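You operate a simulated robot arm through the tools that you are given. There is no shell and no other tool. Be economical: measure what you need, move in short steps, check, and stop when the job is done.

You are at the controls of a simulated robot arm. One attempt, no reset.

TASK
Pack the block marked JOB 5 with the shim that the height gauge calls for.
Fine: set it in the yellow nest, swing the green head over it, away, fit the shim in the pocket and swing the head over again; it must show nought.

It is judged by the outcome, as a careful person would: the job done as asked, and still so three seconds after it is handed in. It fails if anything else is knocked over, pushed out of place, dropped, spilled or broken.

THE ROBOT
A 6-joint arm with a two-finger parallel gripper, fixed in place. Base frame: the origin is at the foot of the arm, x ahead of it, y to its left, z up; the work surface is at about z = 0.86. Lengths are in m, angles in degrees, forces in N, time in s.
With the tool pointing down near the work surface it reaches from about 0.24 to 0.64 m from the base axis. Its first joint turns from -66.0 to 66.0 degrees. Payload 2.7 kg.
Tool frame: the origin (TCP) lies between the finger pads and is the grasp point; the fingertips stand 0.023 m ahead of it; z points along the fingers, y is the line along which they close. Largest opening 0.094 m; finger width 0.038, thickness 0.01; the body of the gripper, 0.054 by 0.096 m, starts 0.039 m behind the TCP.
Orientation is that of the tool frame in the base frame, as [roll, pitch, yaw] about the fixed x, y, z axes, in that order (R = Rz(yaw) Ry(pitch) Rx(roll)). With the fingers straight down and closing along the base's y, the tool's x points along the base's -x, its y along +y and its z along -z.

THE INTERFACE
- The arm moves only by the tool move_arm. Its argument "increments" is a list of rows, each a list of 6 numbers: the shift along the tool's x, y, z in m, then the turn, a rotation vector about the tool's x, y, z in degrees. In form: [[tx, ty, tz, rx, ry, rz], ...]. A call has 1 to 8 rows; each row shifts and turns the commanded pose from where the row before left it, along the tool's axes as they then stand. "hand" is the opening, from 0 (shut) to 1 (fully open), set as the call begins (left out, the last holds). Rows are played at 5 a second. More than 0.05 m and 8.6 degrees between two rows, or a gripper value outside its range, and nothing of the call is played. A pose out of reach is approached as far as the arm can. The call stops where the force on the tool passes 90 N (or 10 N more than at its start, if that is more) or the arm is blocked; 0.2 s more then pass. The fingers move at their own pace (about 0.045 m/s each) and stop on an object; they squeeze with about 45 N. The grip force told is the motor's: it shows also when the fingers shut on nothing. Time passes only in rows, and 0.2 s behind the last, so rows that do not move let the fingers close. The reply holds the time, the measured pose of the TCP, the force on the tool along the base axes, the opening and the grip force, in the units named above and with some noise, with the torque about the TCP (base axes, N m) and any sound that the robot's microphone picked up, and new pictures: "pictures" is both (left out), scene, wrist or none.
- Cameras (640 x 400 px; columns grow to the right, rows downward): "scene" is fixed at [0.085, -0.4374, 1.4101]; the picture's right is [0.70, -0.71, 0.00], its down [-0.36, -0.36, -0.86] and it looks along [0.61, 0.60, -0.51] (base axes); focal length 214 px, centre (320, 200). "wrist" rides on the gripper at [0.086, 0.016, -0.075] in the tool frame; the picture's right is [-0.18, 0.98, 0.00], its down [-0.58, -0.11, -0.81] and it looks along [-0.79, -0.15, 0.59] (tool axes); focal length 243 px, centre (320, 200). There is no depth. A picture from a camera that has moved, and an enlarged one, comes with that camera's place and axes in the base frame and with its lens.
- enlarge(camera, box): a new picture of the part [left, top, right, bottom] of that camera's present view, enlarged. The clock stands still meanwhile.
- finish_job(): hands the job in; it is judged then, once.

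Work in short steps. Places have to be worked out from the pictures, the camera data and where the tool is seen: move nearer, look again, correct. Check each grasp and each placing, and mend what went wrong. You have 120 turns and 200 pictures in all, those below and enlarged ones among them. Open the gripper and draw the arm clear of the work before you hand the job in, unless the task says otherwise; then end with one line.

The tools are called after ">>>" by a JSON object that holds its "fn" and its "kwargs". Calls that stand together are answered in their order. move_arm: Moves the arm, as the interface text tells. Its arguments: {"type":"object","properties":{"increments":{"type":"array","items":{"type":"array","items":{"type":"number"}}},"hand":{"type":"number"},"pictures":{"type":"string","enum":["both","scene","wrist","none"]}},"required":["increments"]} The other tools are called the same way: enlarge (camera, box) takes an enlarged picture of a part of a camera's view; finish_job () hands the job in.

At the start:

```text
t: 0.0
tcp_pos: [0.3338, -0.133, 1.3161]
tcp_rot: [180.0, 0.1, -180.0]
contact_force: [-1.1, 0.1, 0.0]
moment: [0.01, 0.0, 0.01]
width: 0.0941
grasp_force: 0.1
```

scene: 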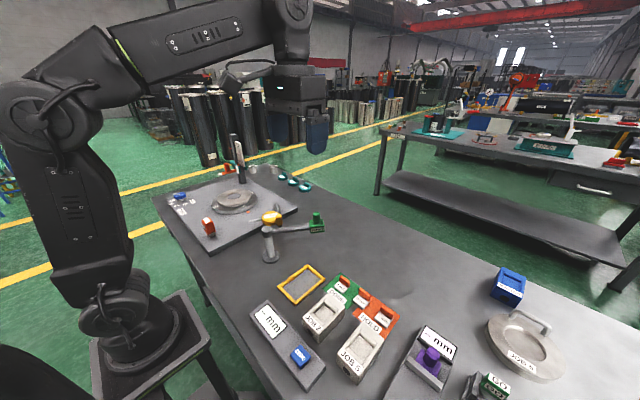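
wrist: 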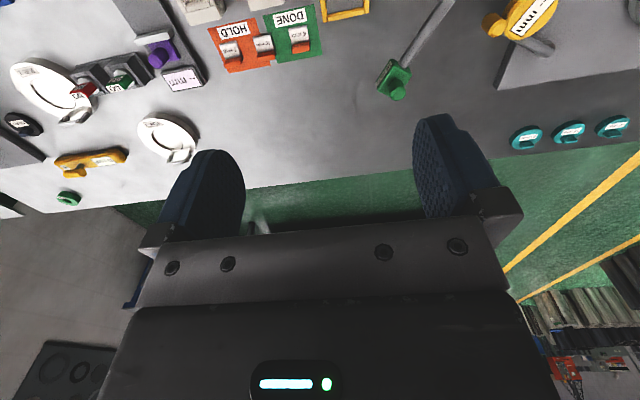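

The scene shows two blocks (JOB 2?, JOB 5), a yellow nest frame, a green head on a swing arm, and several shims. I'll enlarge to read the details.

>>> {"fn": "enlarge", "kwargs": {"camera": "scene", "box": [240, 250, 420, 400]}}

>>> {"fn": "enlarge", "kwargs": {"camera": "scene", "box": [400, 250, 580, 400]}}

>>> {"fn": "enlarge", "kwargs": {"camera": "scene", "box": [160, 130, 340, 280]}}

>>> {"fn": "enlarge", "kwargs": {"camera": "wrist", "box": [0, 0, 320, 200]}}

>>> {"fn": "enlarge", "kwargs": {"camera": "wrist", "box": [320, 0, 640, 200]}}

```text
2.67 times, centred on (330, 325) of scene
camera zoom: at [0.085, -0.4374, 1.4101], right [0.7, -0.71, 0.0], down [-0.36, -0.36, -0.86], along [0.61, 0.6, -0.51], focal length 572 px, centre (293, -133)
```

zoom: 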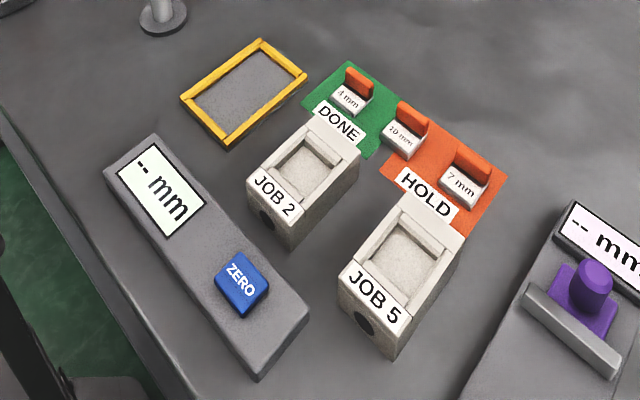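

```text
2.67 times, centred on (490, 325) of scene
camera zoom: at [0.085, -0.4374, 1.4101], right [0.7, -0.71, 0.0], down [-0.36, -0.36, -0.86], along [0.61, 0.6, -0.51], focal length 572 px, centre (-133, -133)
```

zoom: 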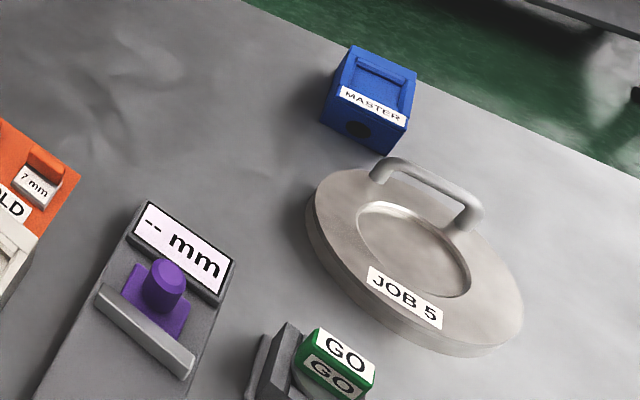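

```text
2.67 times, centred on (250, 205) of scene
camera zoom: at [0.085, -0.4374, 1.4101], right [0.7, -0.71, 0.0], down [-0.36, -0.36, -0.86], along [0.61, 0.6, -0.51], focal length 572 px, centre (507, 187)
```

zoom: 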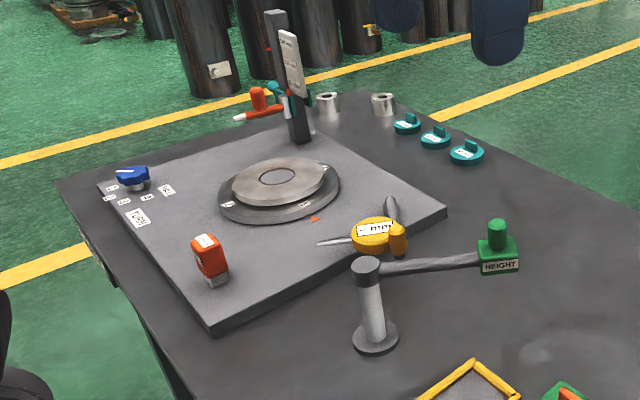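

```text
2.00 times, centred on (160, 100) of wrist
camera zoom: at [0.2454, -0.1159, 1.3896], right [0.18, 0.98, 0.0], down [0.58, -0.11, 0.81], along [0.79, -0.15, -0.59], focal length 485 px, centre (640, 400)
```

zoom: 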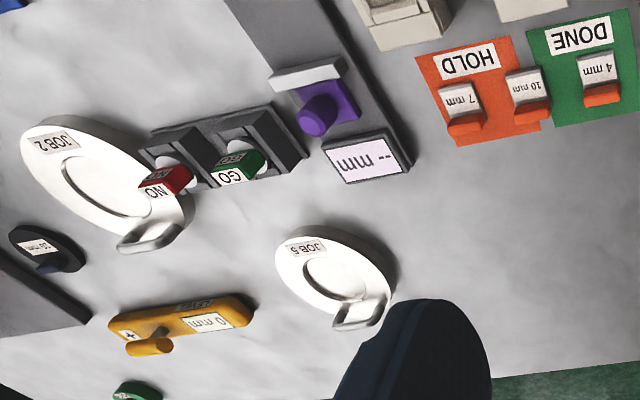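

```text
2.00 times, centred on (480, 100) of wrist
camera zoom: at [0.2454, -0.1159, 1.3896], right [0.18, 0.98, 0.0], down [0.58, -0.11, 0.81], along [0.79, -0.15, -0.59], focal length 485 px, centre (0, 400)
```

zoom: 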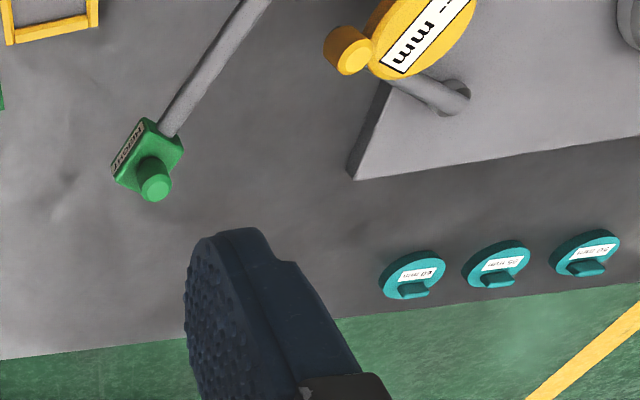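

The job's block is the white JOB 5 block, near (0.305,-0.336). The nest is near (0.35,-0.10), the gauge post near (0.347,0.059) and its head near (0.50,-0.01). I'll move lower and tilt the wrist camera down for a closer look.

>>> {"fn": "move_arm", "kwargs": {"increments": [[0.012, -0.01, 0.04, 0, 0, 0], [0.012, -0.01, 0.04, 0, 0, 0], [0.012, -0.01, 0.04, 0, 0, 0], [0.012, -0.01, 0.03, 0, 0, 0], [0, 0, 0, 0, 8, 0], [0, 0, 0, 0, 8, 0], [0, 0, 0, 0, 8, 0], [0, 0, 0, 0, 8, 0]], "pictures": "both"}}

```text
t: 1.8
tcp_pos: [0.2842, -0.1733, 1.1639]
tcp_rot: [-179.9, -32.0, 179.9]
contact_force: [-0.1, 0.3, -0.3]
moment: [0.0, 0.02, -0.01]
width: 0.0939
grasp_force: 0.0
camera wrist: at [0.2502, -0.156, 1.2742], right [0.16, 0.98, -0.1], down [0.92, -0.11, 0.38], along [0.36, -0.15, -0.92], focal length 243 px, centre (320, 200)
```

scene: 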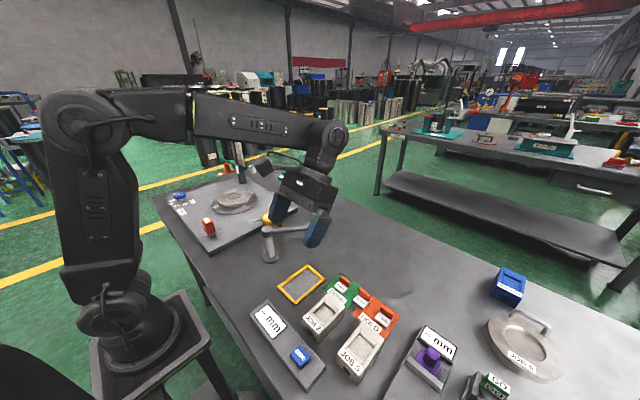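
wrist: 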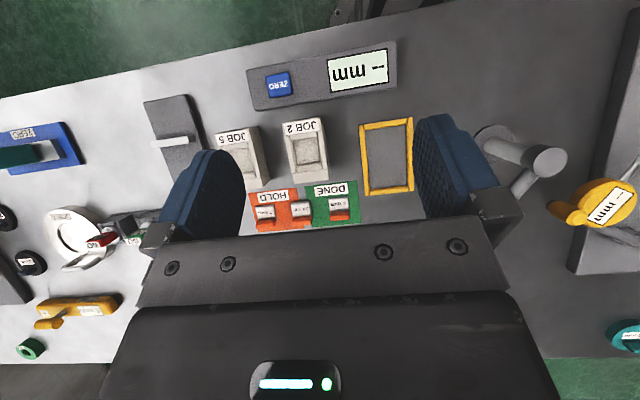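

The tilt works: the whole work area is visible from above. I'll enlarge it.

>>> {"fn": "enlarge", "kwargs": {"camera": "wrist", "box": [200, 90, 360, 240]}}

>>> {"fn": "enlarge", "kwargs": {"camera": "wrist", "box": [340, 80, 580, 230]}}

```text
2.67 times, centred on (280, 165) of wrist
camera zoom: at [0.2502, -0.156, 1.2742], right [0.16, 0.98, -0.1], down [0.92, -0.11, 0.38], along [0.36, -0.15, -0.92], focal length 647 px, centre (427, 293)
```

zoom: 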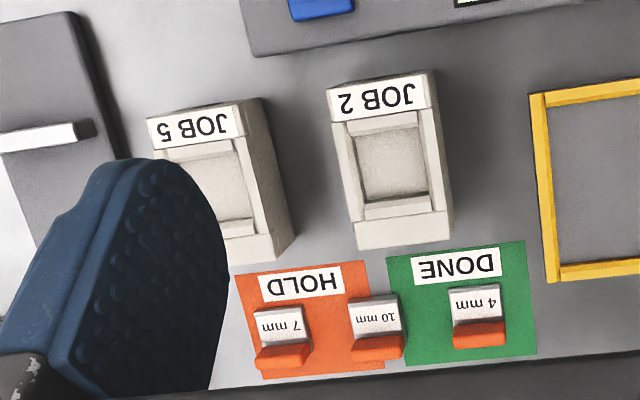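

```text
2.67 times, centred on (460, 155) of wrist
camera zoom: at [0.2502, -0.156, 1.2742], right [0.16, 0.98, -0.1], down [0.92, -0.11, 0.38], along [0.36, -0.15, -0.92], focal length 647 px, centre (-53, 320)
```

zoom: 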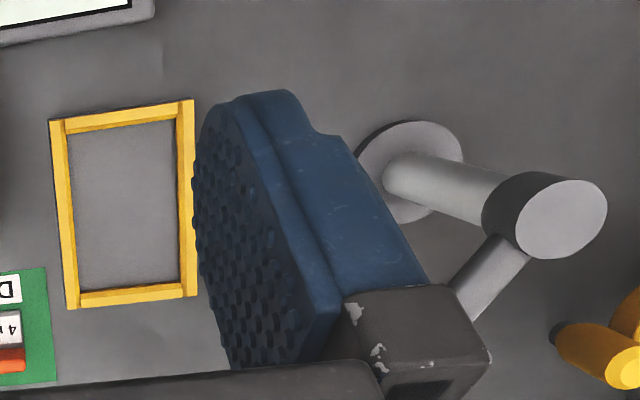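

Nest centre is about (0.348,-0.10), long side along x. Now I'll shift to -y and lower to look at the JOB 5 block between the fingers.

>>> {"fn": "move_arm", "kwargs": {"increments": [[-0.014, -0.043, 0.022, 0, 0, 0], [-0.014, -0.043, 0.022, 0, 0, 0], [-0.014, -0.043, 0.022, 0, 0, 0]], "pictures": "wrist"}}

>>> {"fn": "enlarge", "kwargs": {"camera": "wrist", "box": [230, 80, 430, 240]}}

>>> {"fn": "enlarge", "kwargs": {"camera": "scene", "box": [310, 300, 400, 390]}}

```text
refused: row 1 steps farther than a row can; nothing moved
```

```text
2.50 times, centred on (330, 160) of wrist
camera zoom: at [0.2502, -0.156, 1.2742], right [0.16, 0.98, -0.1], down [0.92, -0.11, 0.38], along [0.36, -0.15, -0.92], focal length 606 px, centre (295, 300)
```

zoom: 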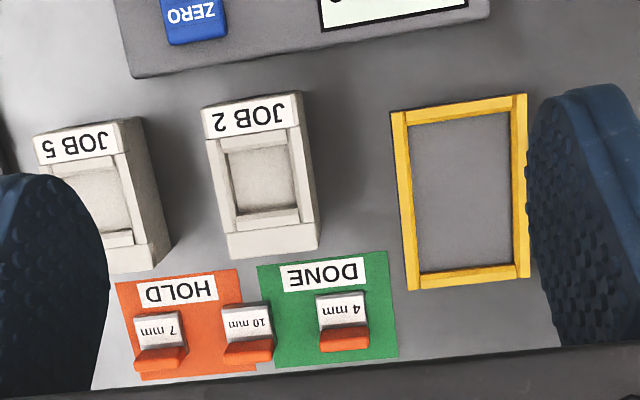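

```text
4.44 times, centred on (355, 345) of scene
camera zoom: at [0.085, -0.4374, 1.41], right [0.7, -0.71, 0.0], down [-0.36, -0.36, -0.86], along [0.61, 0.6, -0.51], focal length 953 px, centre (164, -444)
```

zoom: 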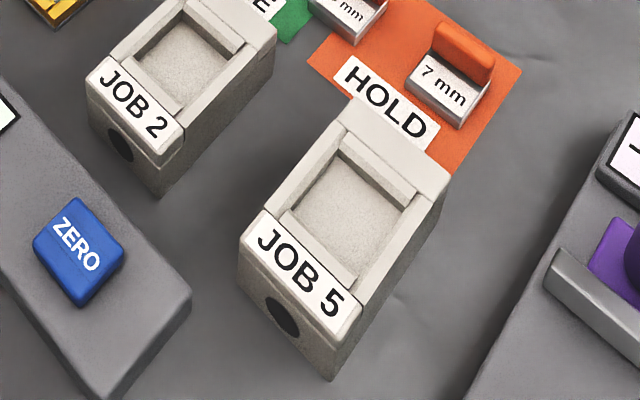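

The step was too large, so I'll repeat it with smaller rows.

>>> {"fn": "move_arm", "kwargs": {"increments": [[-0.011, -0.033, 0.017, 0, 0, 0], [-0.011, -0.033, 0.017, 0, 0, 0], [-0.011, -0.033, 0.017, 0, 0, 0], [-0.011, -0.033, 0.017, 0, 0, 0]], "pictures": "wrist"}}

>>> {"fn": "enlarge", "kwargs": {"camera": "wrist", "box": [230, 60, 430, 220]}}

```text
t: 2.8
tcp_pos: [0.2864, -0.3053, 1.0829]
tcp_rot: [180.0, -31.8, -179.8]
contact_force: [0.1, -0.4, -0.6]
moment: [-0.01, 0.01, 0.01]
width: 0.094
grasp_force: 0.1
camera wrist: at [0.2515, -0.2883, 1.1923], right [0.16, 0.98, -0.1], down [0.92, -0.11, 0.38], along [0.36, -0.15, -0.92], focal length 243 px, centre (320, 200)
```

wrist: 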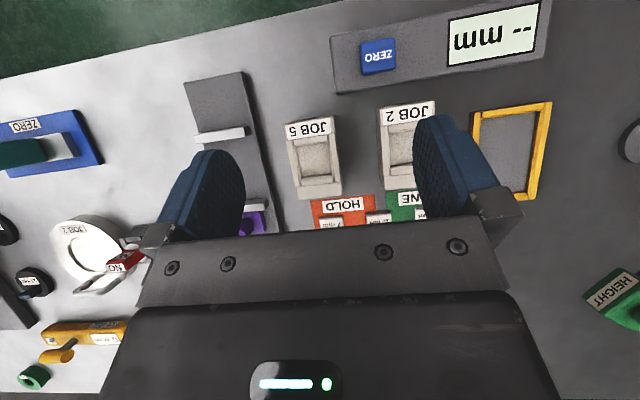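

```text
2.50 times, centred on (330, 140) of wrist
camera zoom: at [0.2515, -0.2883, 1.1923], right [0.16, 0.98, -0.1], down [0.92, -0.11, 0.38], along [0.36, -0.15, -0.92], focal length 606 px, centre (295, 350)
```

zoom: 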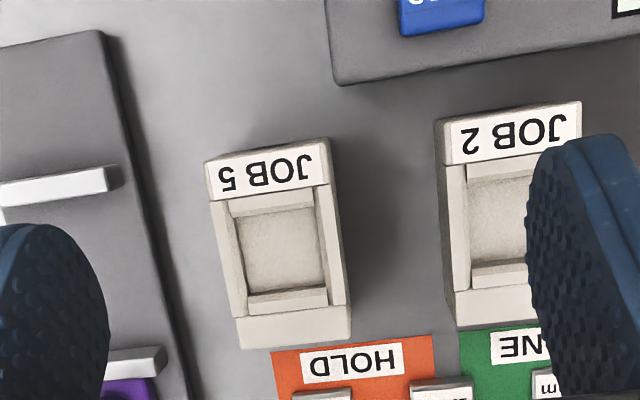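

Block JOB 5 measures about 0.056 x 0.093 x 0.05 m high, centred near (0.311,-0.333) and square to the base. I'll straighten the tool, part-close to 0.8, and move above it.

>>> {"fn": "move_arm", "kwargs": {"increments": [[0, 0, 0, 0, -8, 0], [0, 0, 0, 0, -8, 0], [0, 0, 0, 0, -8, 0], [0, 0, 0, 0, -7.8, 0], [-0.012, -0.014, 0.03, 0, 0, 0], [-0.012, -0.014, 0.03, 0, 0, 0], [0, 0, 0, 0, 0, 0]], "hand": 0.8}}

>>> {"fn": "enlarge", "kwargs": {"camera": "scene", "box": [270, 240, 420, 390]}}

```text
t: 4.4
tcp_pos: [0.3102, -0.332, 1.0262]
tcp_rot: [179.9, -0.1, -180.0]
contact_force: [-0.2, -0.4, -1.0]
moment: [0.03, -0.05, 0.02]
width: 0.0753
grasp_force: 0.1
camera wrist: at [0.2223, -0.3151, 1.1005], right [0.18, 0.98, 0.0], down [0.58, -0.11, 0.81], along [0.79, -0.15, -0.59], focal length 243 px, centre (320, 200)
```

scene: 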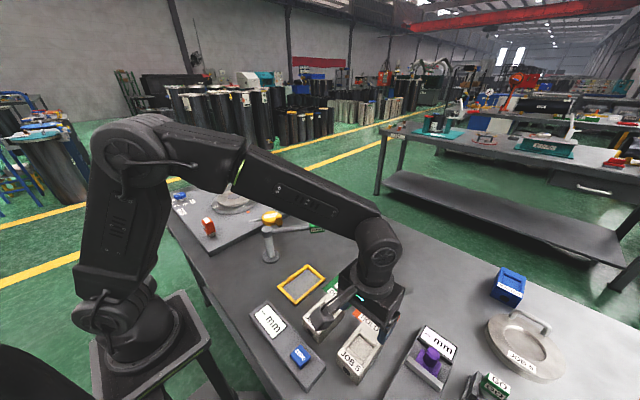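
wrist: 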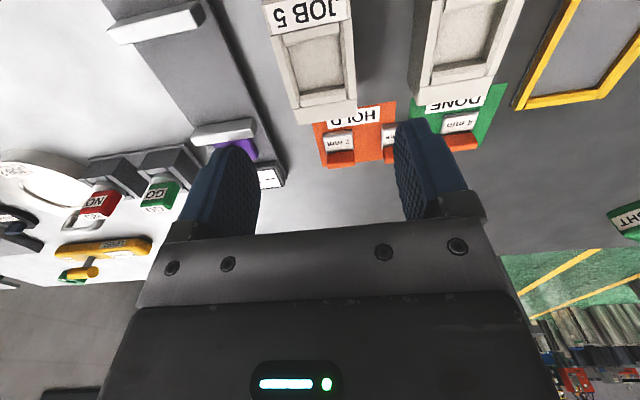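

```text
2.67 times, centred on (345, 315) of scene
camera zoom: at [0.085, -0.4374, 1.4101], right [0.7, -0.71, 0.0], down [-0.36, -0.36, -0.86], along [0.61, 0.6, -0.51], focal length 572 px, centre (253, -107)
```

zoom: 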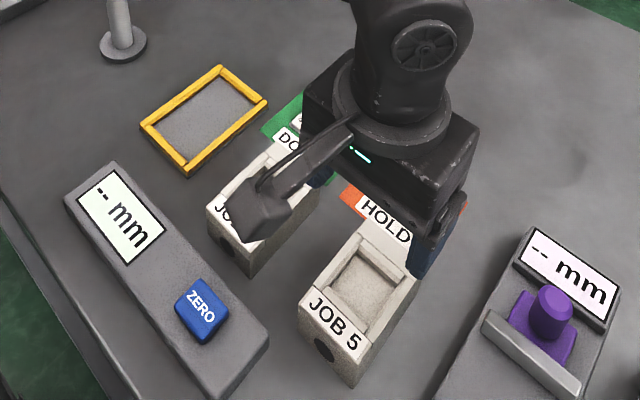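

The block lies squarely between the fingers in y. I'll descend to TCP z≈0.902, which keeps the fingertips above the height of the nest rim.

>>> {"fn": "move_arm", "kwargs": {"increments": [[0, 0, 0.04, 0, 0, 0], [0, 0, 0.04, 0, 0, 0], [0, 0, 0.03, 0, 0, 0], [0, 0, 0.014, 0, 0, 0]], "pictures": "both"}}

>>> {"fn": "enlarge", "kwargs": {"camera": "scene", "box": [290, 260, 420, 390]}}

```text
t: 5.4
tcp_pos: [0.309, -0.3309, 0.9014]
tcp_rot: [180.0, -0.1, 180.0]
contact_force: [0.6, 0.2, -0.5]
moment: [0.01, 0.03, -0.04]
width: 0.0748
grasp_force: 0.0
camera wrist: at [0.2225, -0.3146, 0.9766], right [0.18, 0.98, 0.0], down [0.58, -0.11, 0.81], along [0.79, -0.15, -0.59], focal length 243 px, centre (320, 200)
```

scene: 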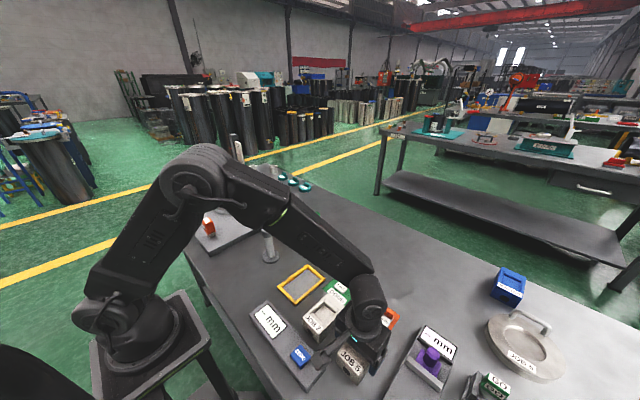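
wrist: 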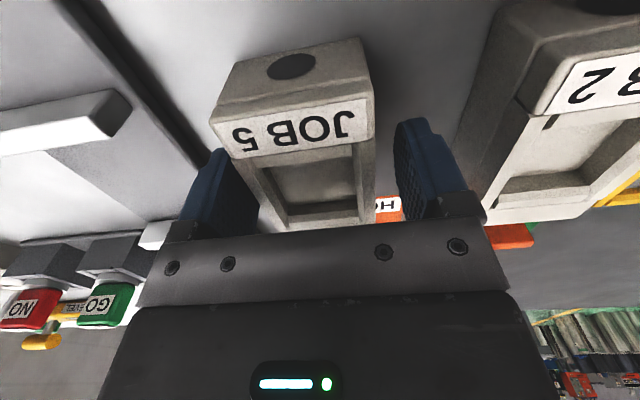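

```text
3.08 times, centred on (355, 325) of scene
camera zoom: at [0.085, -0.4374, 1.4101], right [0.7, -0.71, 0.0], down [-0.36, -0.36, -0.86], along [0.61, 0.6, -0.51], focal length 660 px, centre (212, -185)
```

zoom: 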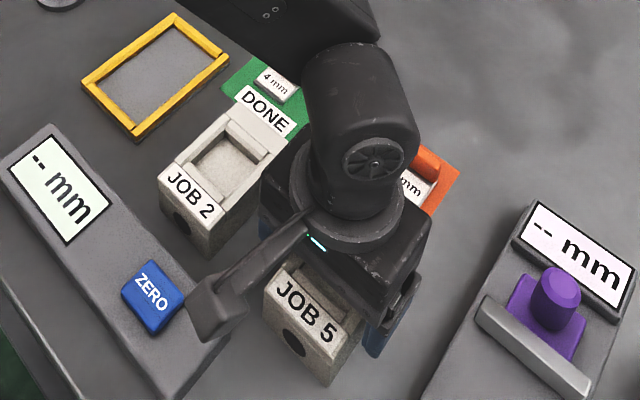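

The block is well straddled. I'll close on it.

>>> {"fn": "move_arm", "kwargs": {"increments": [[0, 0, 0, 0, 0, 0], [0, 0, 0, 0, 0, 0], [0, 0, 0, 0, 0, 0], [0, 0, -0.01, 0, 0, 0], [0, 0, -0.02, 0, 0, 0], [0, 0, -0.03, 0, 0, 0]], "hand": 0, "pictures": "both"}}

```text
t: 6.8
tcp_pos: [0.3099, -0.3318, 0.9604]
tcp_rot: [179.9, -0.1, 179.9]
contact_force: [-0.3, 0.9, -3.3]
moment: [-0.02, -0.01, -0.02]
width: 0.0578
grasp_force: 45.2
camera wrist: at [0.2228, -0.3152, 1.0349], right [0.18, 0.98, 0.0], down [0.58, -0.11, 0.8], along [0.79, -0.15, -0.59], focal length 243 px, centre (320, 200)
```

scene: 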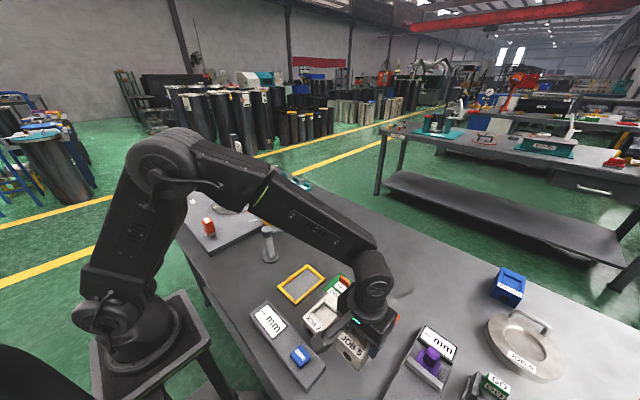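
wrist: 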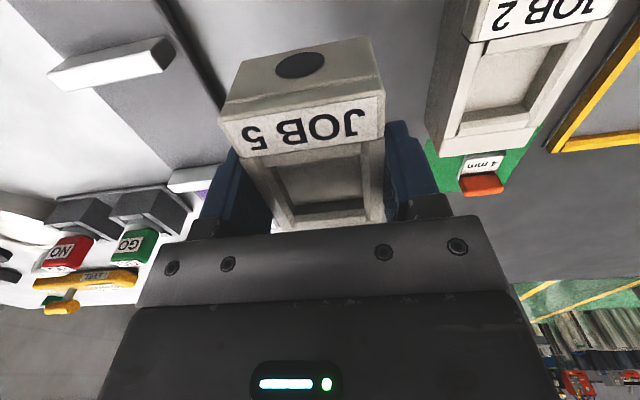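

Gripped: width is 0.058 and the grip force is steady. I'll raise it clear of JOB 2 and carry it to above the nest at about (0.349,-0.100).

>>> {"fn": "move_arm", "kwargs": {"increments": [[0, 0, -0.03, 0, 0, 0], [0, 0, -0.03, 0, 0, 0], [0, 0.04, 0, 0, 0, 0], [0, 0.045, 0, 0, 0, 0], [-0.01, 0.045, 0, 0, 0, 0], [-0.01, 0.045, 0, 0, 0, 0], [-0.01, 0.045, 0, 0, 0, 0], [-0.009, 0.012, 0, 0, 0, 0]], "pictures": "both"}}

>>> {"fn": "enlarge", "kwargs": {"camera": "scene", "box": [230, 220, 360, 350]}}

```text
t: 8.6
tcp_pos: [0.3494, -0.1013, 1.0197]
tcp_rot: [179.9, -0.1, -179.9]
contact_force: [-0.1, -0.5, -4.5]
moment: [-0.02, -0.01, 0.01]
width: 0.0578
grasp_force: 45.0
camera wrist: at [0.2614, -0.0842, 1.095], right [0.18, 0.98, 0.0], down [0.58, -0.11, 0.81], along [0.79, -0.15, -0.59], focal length 243 px, centre (320, 200)
```

scene: 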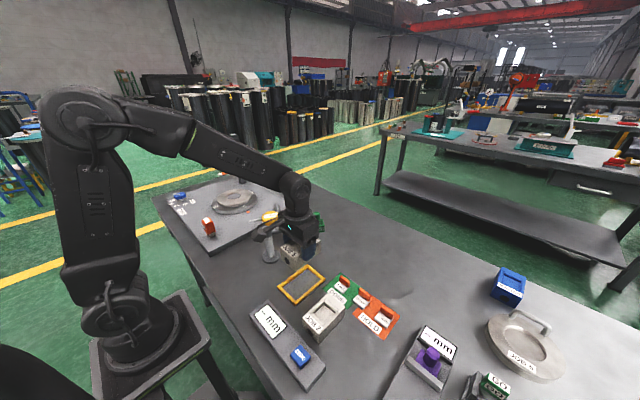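
wrist: 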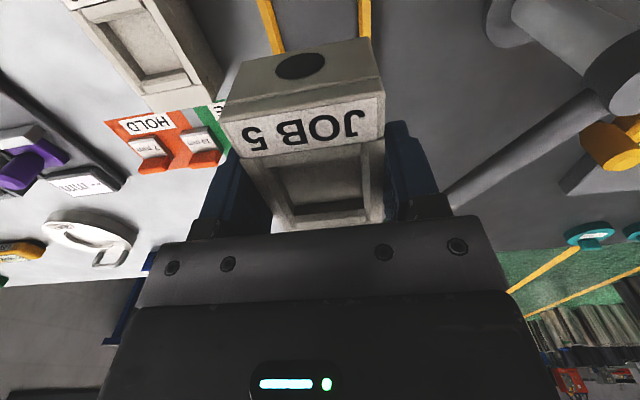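

```text
3.08 times, centred on (295, 285) of scene
camera zoom: at [0.0851, -0.4374, 1.41], right [0.7, -0.71, 0.0], down [-0.36, -0.36, -0.86], along [0.61, 0.6, -0.51], focal length 660 px, centre (397, -62)
```

zoom: 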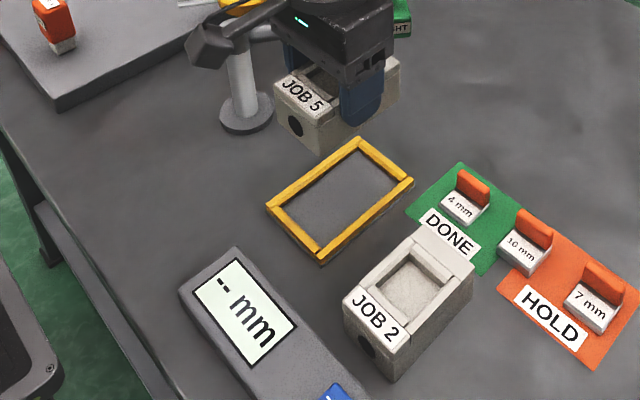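

From the wrist view the nest rails put its centre at y≈-0.0995, x≈0.349. I'll nudge +1.5 mm in y, lower to just above the rim, and look.

>>> {"fn": "move_arm", "kwargs": {"increments": [[0, 0.0015, 0.03, 0, 0, 0], [0, 0, 0.03, 0, 0, 0], [0, 0, 0.025, 0, 0, 0], [0, 0, 0.01, 0, 0, 0]], "pictures": "wrist"}}

>>> {"fn": "enlarge", "kwargs": {"camera": "scene", "box": [250, 220, 350, 320]}}

>>> {"fn": "enlarge", "kwargs": {"camera": "wrist", "box": [200, 0, 420, 140]}}

```text
t: 9.6
tcp_pos: [0.3482, -0.0973, 0.9249]
tcp_rot: [180.0, -0.3, -179.9]
contact_force: [1.2, -0.4, -4.3]
moment: [0.0, 0.0, -0.03]
width: 0.0576
grasp_force: 45.0
camera wrist: at [0.2607, -0.0809, 0.9991], right [0.18, 0.98, 0.0], down [0.58, -0.11, 0.8], along [0.79, -0.15, -0.59], focal length 243 px, centre (320, 200)
```

wrist: 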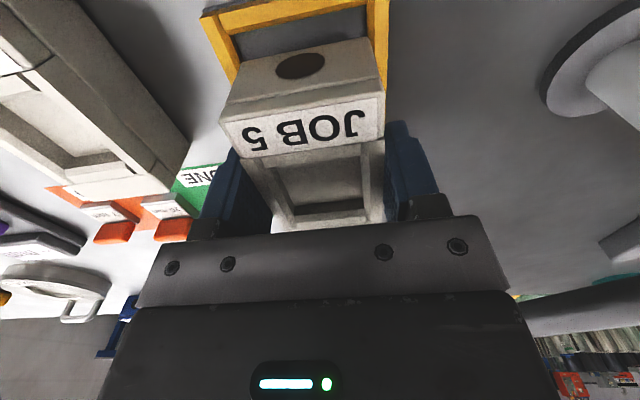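

```text
4.00 times, centred on (300, 270) of scene
camera zoom: at [0.0851, -0.4374, 1.41], right [0.7, -0.71, 0.0], down [-0.36, -0.36, -0.86], along [0.61, 0.6, -0.51], focal length 858 px, centre (400, -80)
```

zoom: 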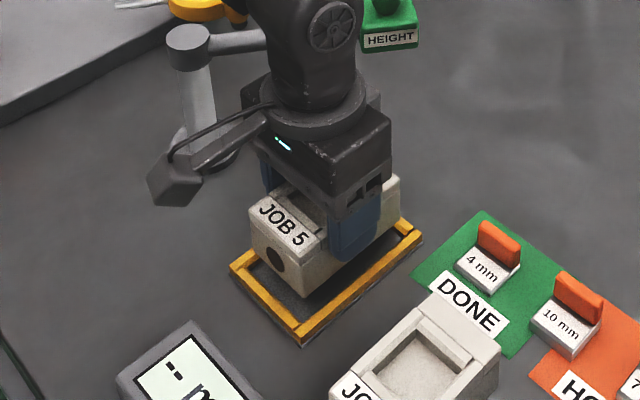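

```text
2.86 times, centred on (310, 70) of wrist
camera zoom: at [0.2607, -0.0809, 0.9991], right [0.18, 0.98, 0.0], down [0.58, -0.11, 0.8], along [0.79, -0.15, -0.59], focal length 693 px, centre (349, 571)
```

zoom: 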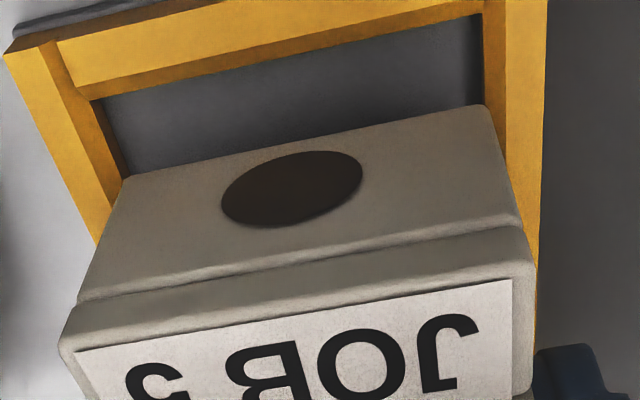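

The block is about 3 mm too far +y relative to the nest (rails at -0.132 and -0.067). I'll correct -2.5 mm and lower gently into the nest.

>>> {"fn": "move_arm", "kwargs": {"increments": [[0, -0.0025, 0, 0, 0, 0], [0, 0, 0.008, 0, 0, 0], [0, 0, 0.008, 0, 0, 0], [0, 0, 0.006, 0, 0, 0]], "pictures": "wrist"}}

>>> {"fn": "enlarge", "kwargs": {"camera": "scene", "box": [250, 220, 350, 320]}}

>>> {"fn": "enlarge", "kwargs": {"camera": "wrist", "box": [200, 0, 420, 140]}}

```text
t: 10.6
tcp_pos: [0.3489, -0.101, 0.9044]
tcp_rot: [-180.0, 0.0, 180.0]
contact_force: [-15.9, -0.1, 56.4]
moment: [0.5, 1.81, -0.2]
width: 0.0576
grasp_force: 44.6
camera wrist: at [0.261, -0.0838, 0.9794], right [0.18, 0.98, 0.0], down [0.58, -0.11, 0.81], along [0.79, -0.15, -0.59], focal length 243 px, centre (320, 200)
```

wrist: 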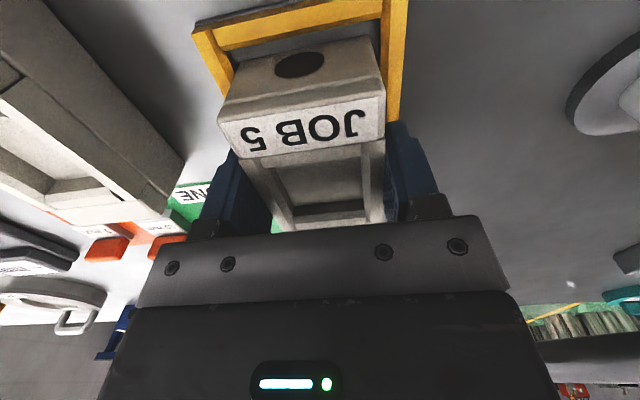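

```text
4.00 times, centred on (300, 270) of scene
camera zoom: at [0.084, -0.4372, 1.4102], right [0.7, -0.71, 0.0], down [-0.36, -0.36, -0.86], along [0.61, 0.6, -0.51], focal length 858 px, centre (400, -80)
```

zoom: 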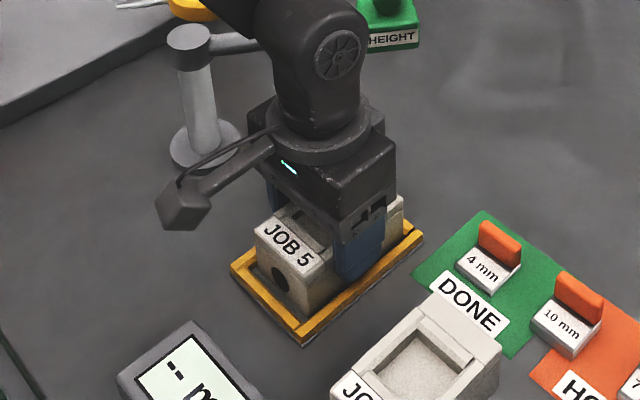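

```text
2.86 times, centred on (310, 70) of wrist
camera zoom: at [0.261, -0.0838, 0.9794], right [0.18, 0.98, 0.0], down [0.58, -0.11, 0.81], along [0.79, -0.15, -0.59], focal length 693 px, centre (349, 571)
```

zoom: 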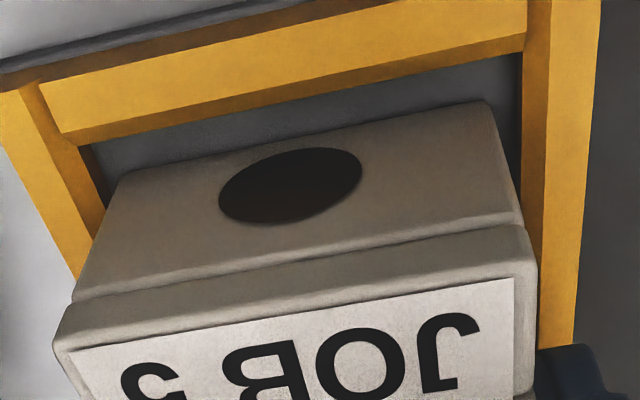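

Contact came 2–3 mm early with force toward -x. The gap at the near end is about 7 mm, so the far end is sitting on the far rail. I'll lift 8 mm, shift 3.5 mm towards the base and lower again.

>>> {"fn": "move_arm", "kwargs": {"increments": [[0, 0, -0.01, 0, 0, 0], [0.0035, 0, 0, 0, 0, 0], [0, 0, 0.006, 0, 0, 0], [0, 0, 0.004, 0, 0, 0], [0, 0, 0.001, 0, 0, 0]], "pictures": "wrist"}}

>>> {"fn": "enlarge", "kwargs": {"camera": "wrist", "box": [200, 0, 420, 140]}}

```text
t: 11.8
tcp_pos: [0.3464, -0.1013, 0.9051]
tcp_rot: [-180.0, 0.0, -180.0]
contact_force: [-18.7, 7.2, 64.5]
moment: [0.42, 1.37, -0.18]
width: 0.0581
grasp_force: 44.9
camera wrist: at [0.2579, -0.0846, 0.9794], right [0.18, 0.98, 0.0], down [0.58, -0.11, 0.81], along [0.79, -0.15, -0.59], focal length 243 px, centre (320, 200)
```

wrist: 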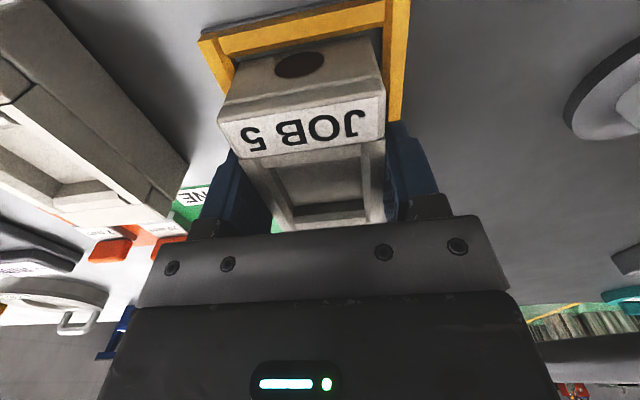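

```text
2.86 times, centred on (310, 70) of wrist
camera zoom: at [0.2579, -0.0846, 0.9794], right [0.18, 0.98, 0.0], down [0.58, -0.11, 0.81], along [0.79, -0.15, -0.59], focal length 693 px, centre (349, 571)
```

zoom: 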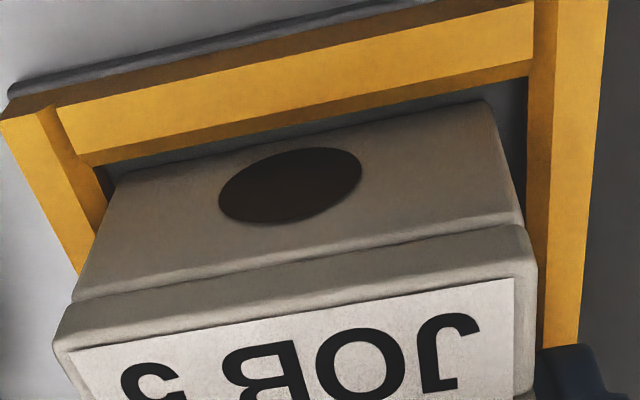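

Contact at the same height (0.905) again, which may simply be the nest's floor. I'll check from the scene camera before releasing.

>>> {"fn": "enlarge", "kwargs": {"camera": "scene", "box": [270, 245, 330, 310]}}

```text
6.15 times, centred on (300, 278) of scene
camera zoom: at [0.0839, -0.437, 1.4102], right [0.7, -0.71, 0.0], down [-0.36, -0.36, -0.86], along [0.61, 0.6, -0.51], focal length 1320 px, centre (443, -277)
```

zoom: 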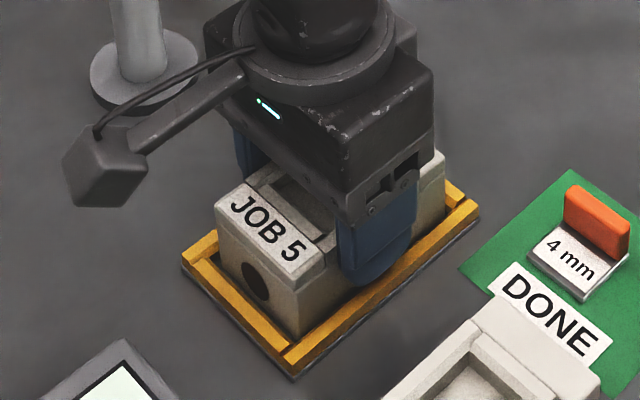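

The nest has a thin base plate, so a raised floor explains the contact height; the block sits inside the rails. I'll relieve the pressing, open, and rise.

>>> {"fn": "move_arm", "kwargs": {"increments": [[0, 0, -0.0015, 0, 0, 0]], "pictures": "none"}}

>>> {"fn": "move_arm", "kwargs": {"increments": [[0, 0, 0, 0, 0, 0], [0, 0, 0, 0, 0, 0], [0, 0, -0.02, 0, 0, 0], [0, 0, -0.04, 0, 0, 0], [0, 0, -0.04, 0, 0, 0], [0.01, 0, -0.04, 0, 0, 0]], "hand": 0.8, "pictures": "wrist"}}

>>> {"fn": "enlarge", "kwargs": {"camera": "scene", "box": [230, 200, 360, 330]}}

```text
t: 12.2
tcp_pos: [0.3455, -0.1023, 0.9041]
tcp_rot: [-179.9, -0.1, -179.9]
contact_force: [-12.7, 9.0, 49.4]
moment: [0.07, 0.71, -0.16]
width: 0.0576
grasp_force: 45.1
```

```text
t: 13.6
tcp_pos: [0.3341, -0.1017, 1.0412]
tcp_rot: [-179.9, -0.1, 180.0]
contact_force: [-0.1, -0.4, -0.3]
moment: [0.02, 0.01, 0.03]
width: 0.0749
grasp_force: 0.1
camera wrist: at [0.2468, -0.0844, 1.1166], right [0.18, 0.98, 0.0], down [0.58, -0.11, 0.81], along [0.79, -0.15, -0.59], focal length 243 px, centre (320, 200)
```

wrist: 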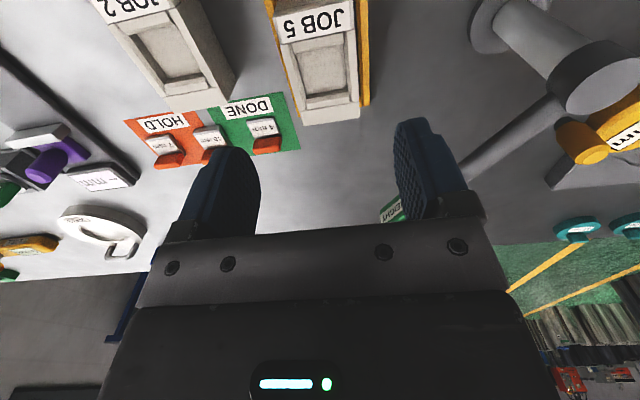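

```text
3.08 times, centred on (295, 265) of scene
camera zoom: at [0.085, -0.4374, 1.4101], right [0.7, -0.71, 0.0], down [-0.36, -0.36, -0.86], along [0.61, 0.6, -0.51], focal length 660 px, centre (397, 0)
```

zoom: 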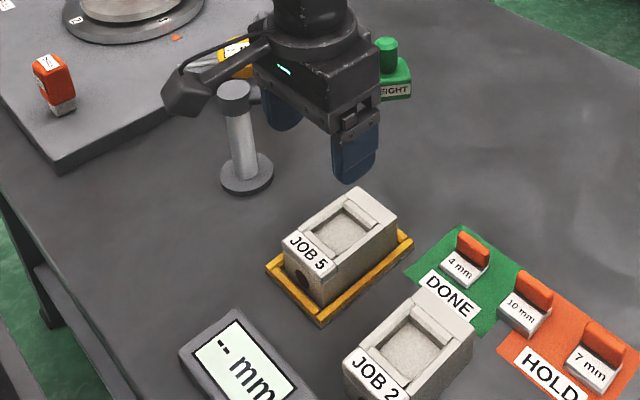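

The block looks seated, but its far end is hidden. I'll rise and move forward with a tilt to view the far rail and the gauge head.

>>> {"fn": "move_arm", "kwargs": {"increments": [[-0.02, 0, -0.035, 0, 0, 0], [-0.025, 0, -0.035, 0, 0, 0], [-0.025, 0, 0, 0, 8, 0], [-0.02, 0, 0, 0, 8, 0], [0, 0, 0, 0, 8, 0], [0, 0, 0, 0, 8, 0]], "pictures": "wrist"}}

>>> {"fn": "enlarge", "kwargs": {"camera": "wrist", "box": [240, 0, 440, 150]}}

```text
t: 15.0
tcp_pos: [0.4256, -0.1017, 1.1098]
tcp_rot: [-180.0, -32.2, 180.0]
contact_force: [0.0, 0.3, 0.0]
moment: [0.0, -0.02, 0.02]
width: 0.0752
grasp_force: 0.0
camera wrist: at [0.3912, -0.0851, 1.2185], right [0.16, 0.98, -0.1], down [0.92, -0.11, 0.37], along [0.36, -0.15, -0.92], focal length 243 px, centre (320, 200)
```

wrist: 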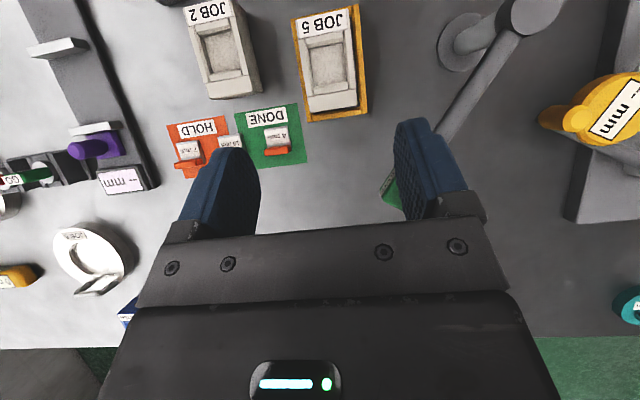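

```text
2.67 times, centred on (340, 75) of wrist
camera zoom: at [0.3912, -0.0851, 1.2185], right [0.16, 0.98, -0.1], down [0.92, -0.11, 0.37], along [0.36, -0.15, -0.92], focal length 647 px, centre (267, 533)
```

zoom: 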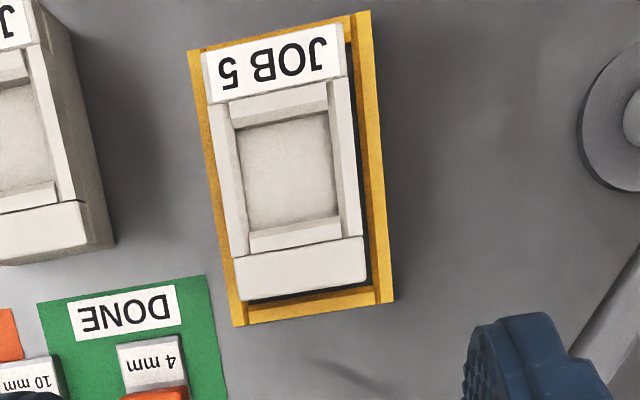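

The block is properly inside the nest with gaps all round. Now I'll bring the green head into view between the fingers.

>>> {"fn": "move_arm", "kwargs": {"increments": [[0.028, 0.02, 0.005, 0, 0, 0], [0.028, 0.02, 0.006, 0, 0, 0], [0.028, 0.02, 0.006, 0, 0, 0]], "pictures": "both"}}

>>> {"fn": "enlarge", "kwargs": {"camera": "wrist", "box": [230, 40, 470, 220]}}

>>> {"fn": "enlarge", "kwargs": {"camera": "scene", "box": [240, 190, 340, 290]}}

```text
t: 15.8
tcp_pos: [0.3453, -0.0428, 1.1387]
tcp_rot: [180.0, -32.1, -180.0]
contact_force: [-0.7, 0.2, 0.6]
moment: [0.03, 0.01, -0.04]
width: 0.0753
grasp_force: 0.1
camera wrist: at [0.3115, -0.0251, 1.249], right [0.16, 0.98, -0.1], down [0.92, -0.11, 0.37], along [0.36, -0.15, -0.92], focal length 243 px, centre (320, 200)
```

scene: 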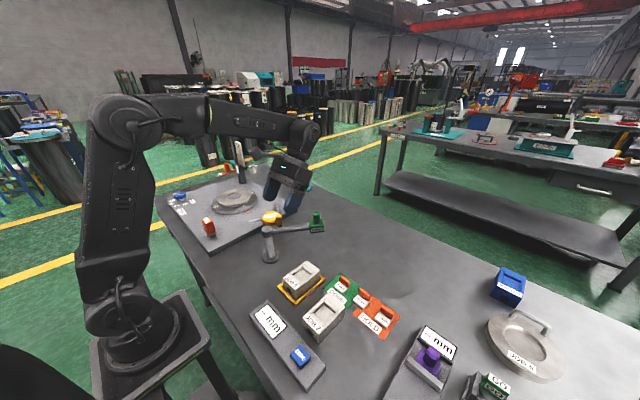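
wrist: 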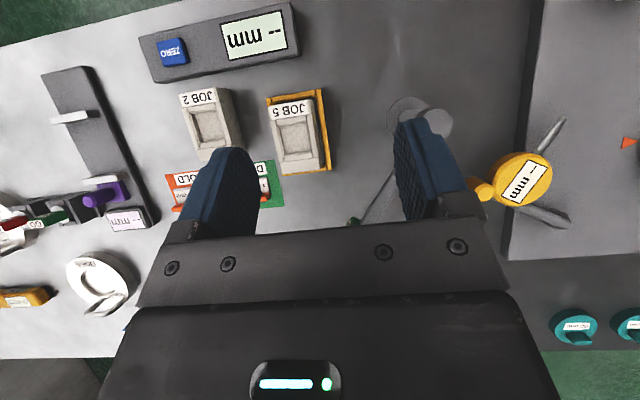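

```text
2.22 times, centred on (350, 130) of wrist
camera zoom: at [0.3115, -0.0251, 1.249], right [0.16, 0.98, -0.1], down [0.92, -0.11, 0.37], along [0.36, -0.15, -0.92], focal length 539 px, centre (253, 356)
```

zoom: 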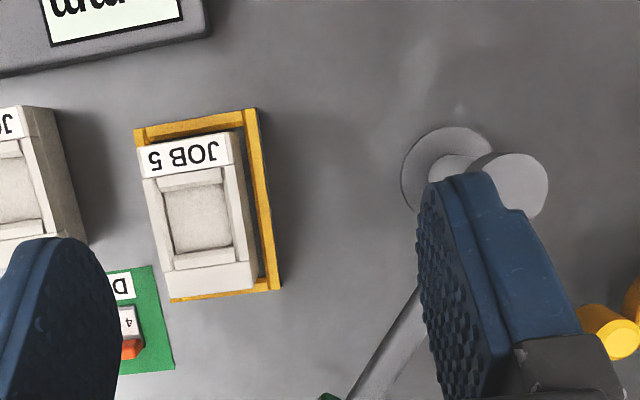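

```text
4.00 times, centred on (290, 240) of scene
camera zoom: at [0.085, -0.4374, 1.4101], right [0.7, -0.71, 0.0], down [-0.36, -0.36, -0.86], along [0.61, 0.6, -0.51], focal length 858 px, centre (440, 40)
```

zoom: 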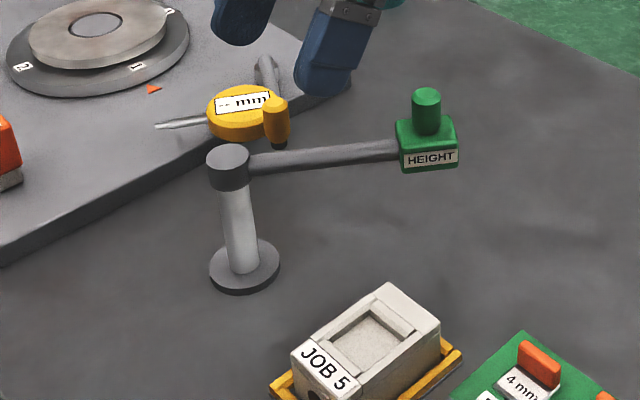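

Post axis is near (0.349,0.064) with cap top z≈0.985, and the head is near (0.483,-0.03), radius ≈0.163, so it will swing exactly over the nest. I'll straighten the tool to see the head between the fingers.

>>> {"fn": "move_arm", "kwargs": {"increments": [[0, 0, 0, 0, -8, 0], [0, 0, 0, 0, -8, 0], [0, 0, 0, 0, -8, 0], [0, 0, 0, 0, -8, 0]], "pictures": "wrist"}}

>>> {"fn": "enlarge", "kwargs": {"camera": "wrist", "box": [250, 40, 430, 220]}}

```text
t: 16.8
tcp_pos: [0.3465, -0.041, 1.1397]
tcp_rot: [-179.9, 0.0, -180.0]
contact_force: [-0.1, 0.2, 0.5]
moment: [0.01, 0.06, 0.03]
width: 0.0752
grasp_force: 0.1
camera wrist: at [0.2587, -0.0245, 1.2156], right [0.18, 0.98, 0.0], down [0.58, -0.11, 0.81], along [0.79, -0.15, -0.59], focal length 243 px, centre (320, 200)
```

wrist: 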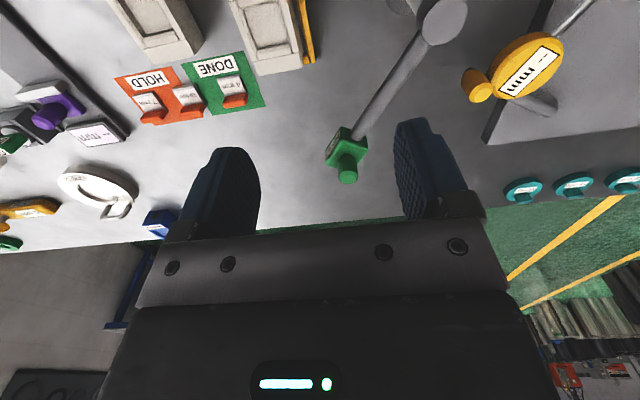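

```text
2.22 times, centred on (340, 130) of wrist
camera zoom: at [0.2587, -0.0245, 1.2156], right [0.18, 0.98, 0.0], down [0.58, -0.11, 0.81], along [0.79, -0.15, -0.59], focal length 539 px, centre (276, 356)
```

zoom: 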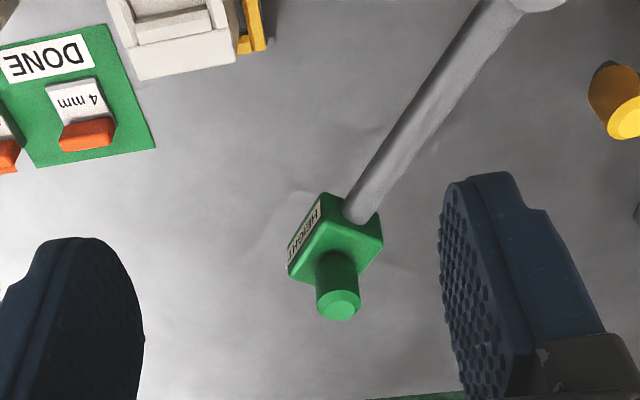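

Knob top is near (0.482,-0.031,1.018). I'll move above it and come down to z≈1.055 (tips 14 mm above the knob), then check.

>>> {"fn": "move_arm", "kwargs": {"increments": [[-0.045, 0.003, 0, 0, 0, 0], [-0.045, 0.004, 0, 0, 0, 0], [-0.0455, 0.003, 0, 0, 0, 0], [0, 0, 0.04, 0, 0, 0], [0, 0, 0.04, 0, 0, 0]], "pictures": "both"}}

>>> {"fn": "enlarge", "kwargs": {"camera": "scene", "box": [270, 160, 370, 260]}}

```text
t: 18.0
tcp_pos: [0.4825, -0.0327, 1.0594]
tcp_rot: [179.9, -0.1, -180.0]
contact_force: [0.1, 0.3, -0.5]
moment: [0.02, -0.01, 0.02]
width: 0.0753
grasp_force: 0.1
camera wrist: at [0.394, -0.015, 1.135], right [0.18, 0.98, 0.0], down [0.58, -0.11, 0.81], along [0.79, -0.15, -0.59], focal length 243 px, centre (320, 200)
```

scene: 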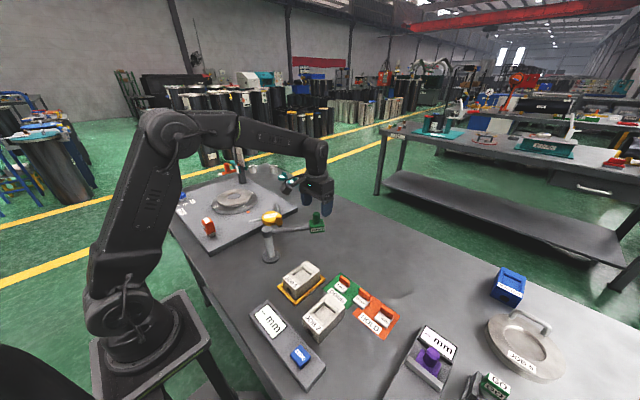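
wrist: 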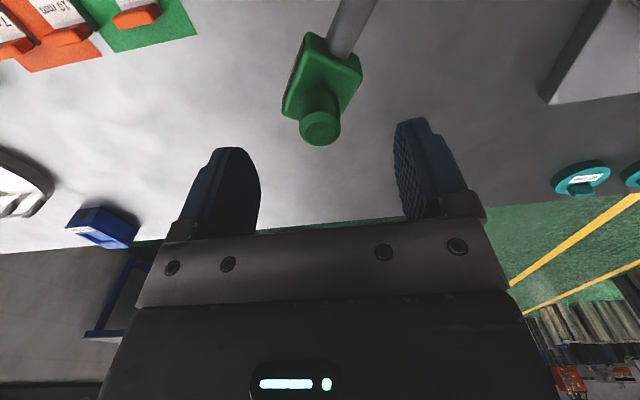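

```text
4.00 times, centred on (320, 210) of scene
camera zoom: at [0.0851, -0.4374, 1.4101], right [0.7, -0.71, 0.0], down [-0.36, -0.36, -0.86], along [0.61, 0.6, -0.51], focal length 858 px, centre (320, 160)
```

zoom: 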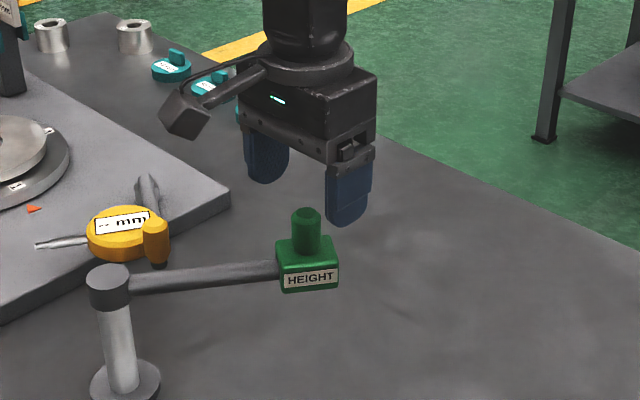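

The knob triangulates to about (0.479,-0.0305), top ≈1.02. I'll shift slightly, descend to TCP z≈1.010, and close.

>>> {"fn": "move_arm", "kwargs": {"increments": [[0.003, 0.0015, 0, 0, 0, 0], [0, 0, 0.025, 0, 0, 0], [0, 0, 0.024, 0, 0, 0]], "pictures": "both"}}

>>> {"fn": "enlarge", "kwargs": {"camera": "scene", "box": [280, 170, 360, 250]}}

```text
t: 18.8
tcp_pos: [0.4789, -0.0305, 1.0121]
tcp_rot: [-179.9, -0.1, -180.0]
contact_force: [-0.1, -0.3, -0.2]
moment: [0.0, 0.0, 0.0]
width: 0.0754
grasp_force: 0.1
camera wrist: at [0.3909, -0.0133, 1.087], right [0.18, 0.98, 0.0], down [0.58, -0.11, 0.81], along [0.79, -0.15, -0.59], focal length 243 px, centre (320, 200)
```

scene: 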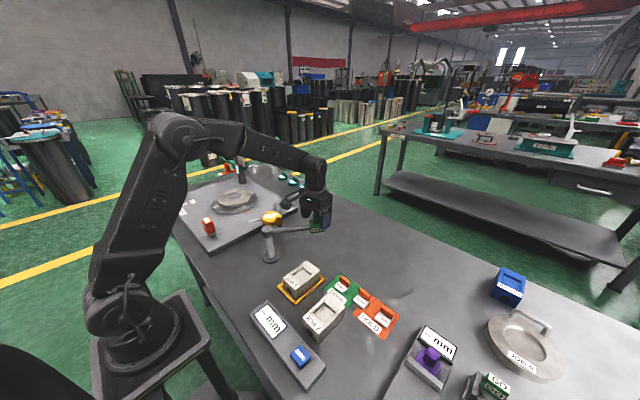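
wrist: 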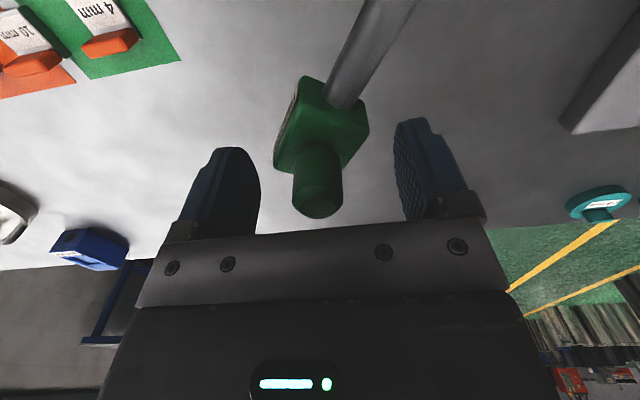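

```text
5.00 times, centred on (320, 210) of scene
camera zoom: at [0.085, -0.4374, 1.4101], right [0.7, -0.71, 0.0], down [-0.36, -0.36, -0.86], along [0.61, 0.6, -0.51], focal length 1072 px, centre (320, 150)
```

zoom: 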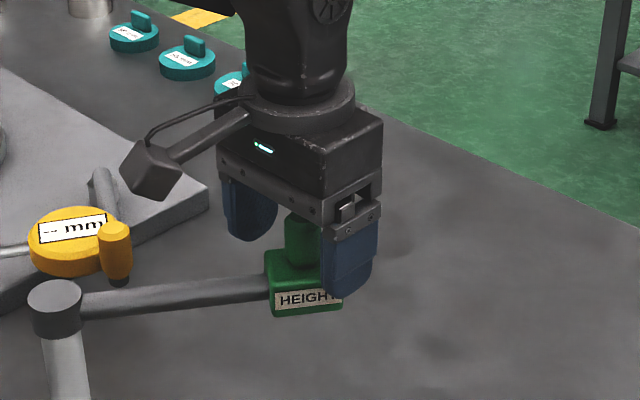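

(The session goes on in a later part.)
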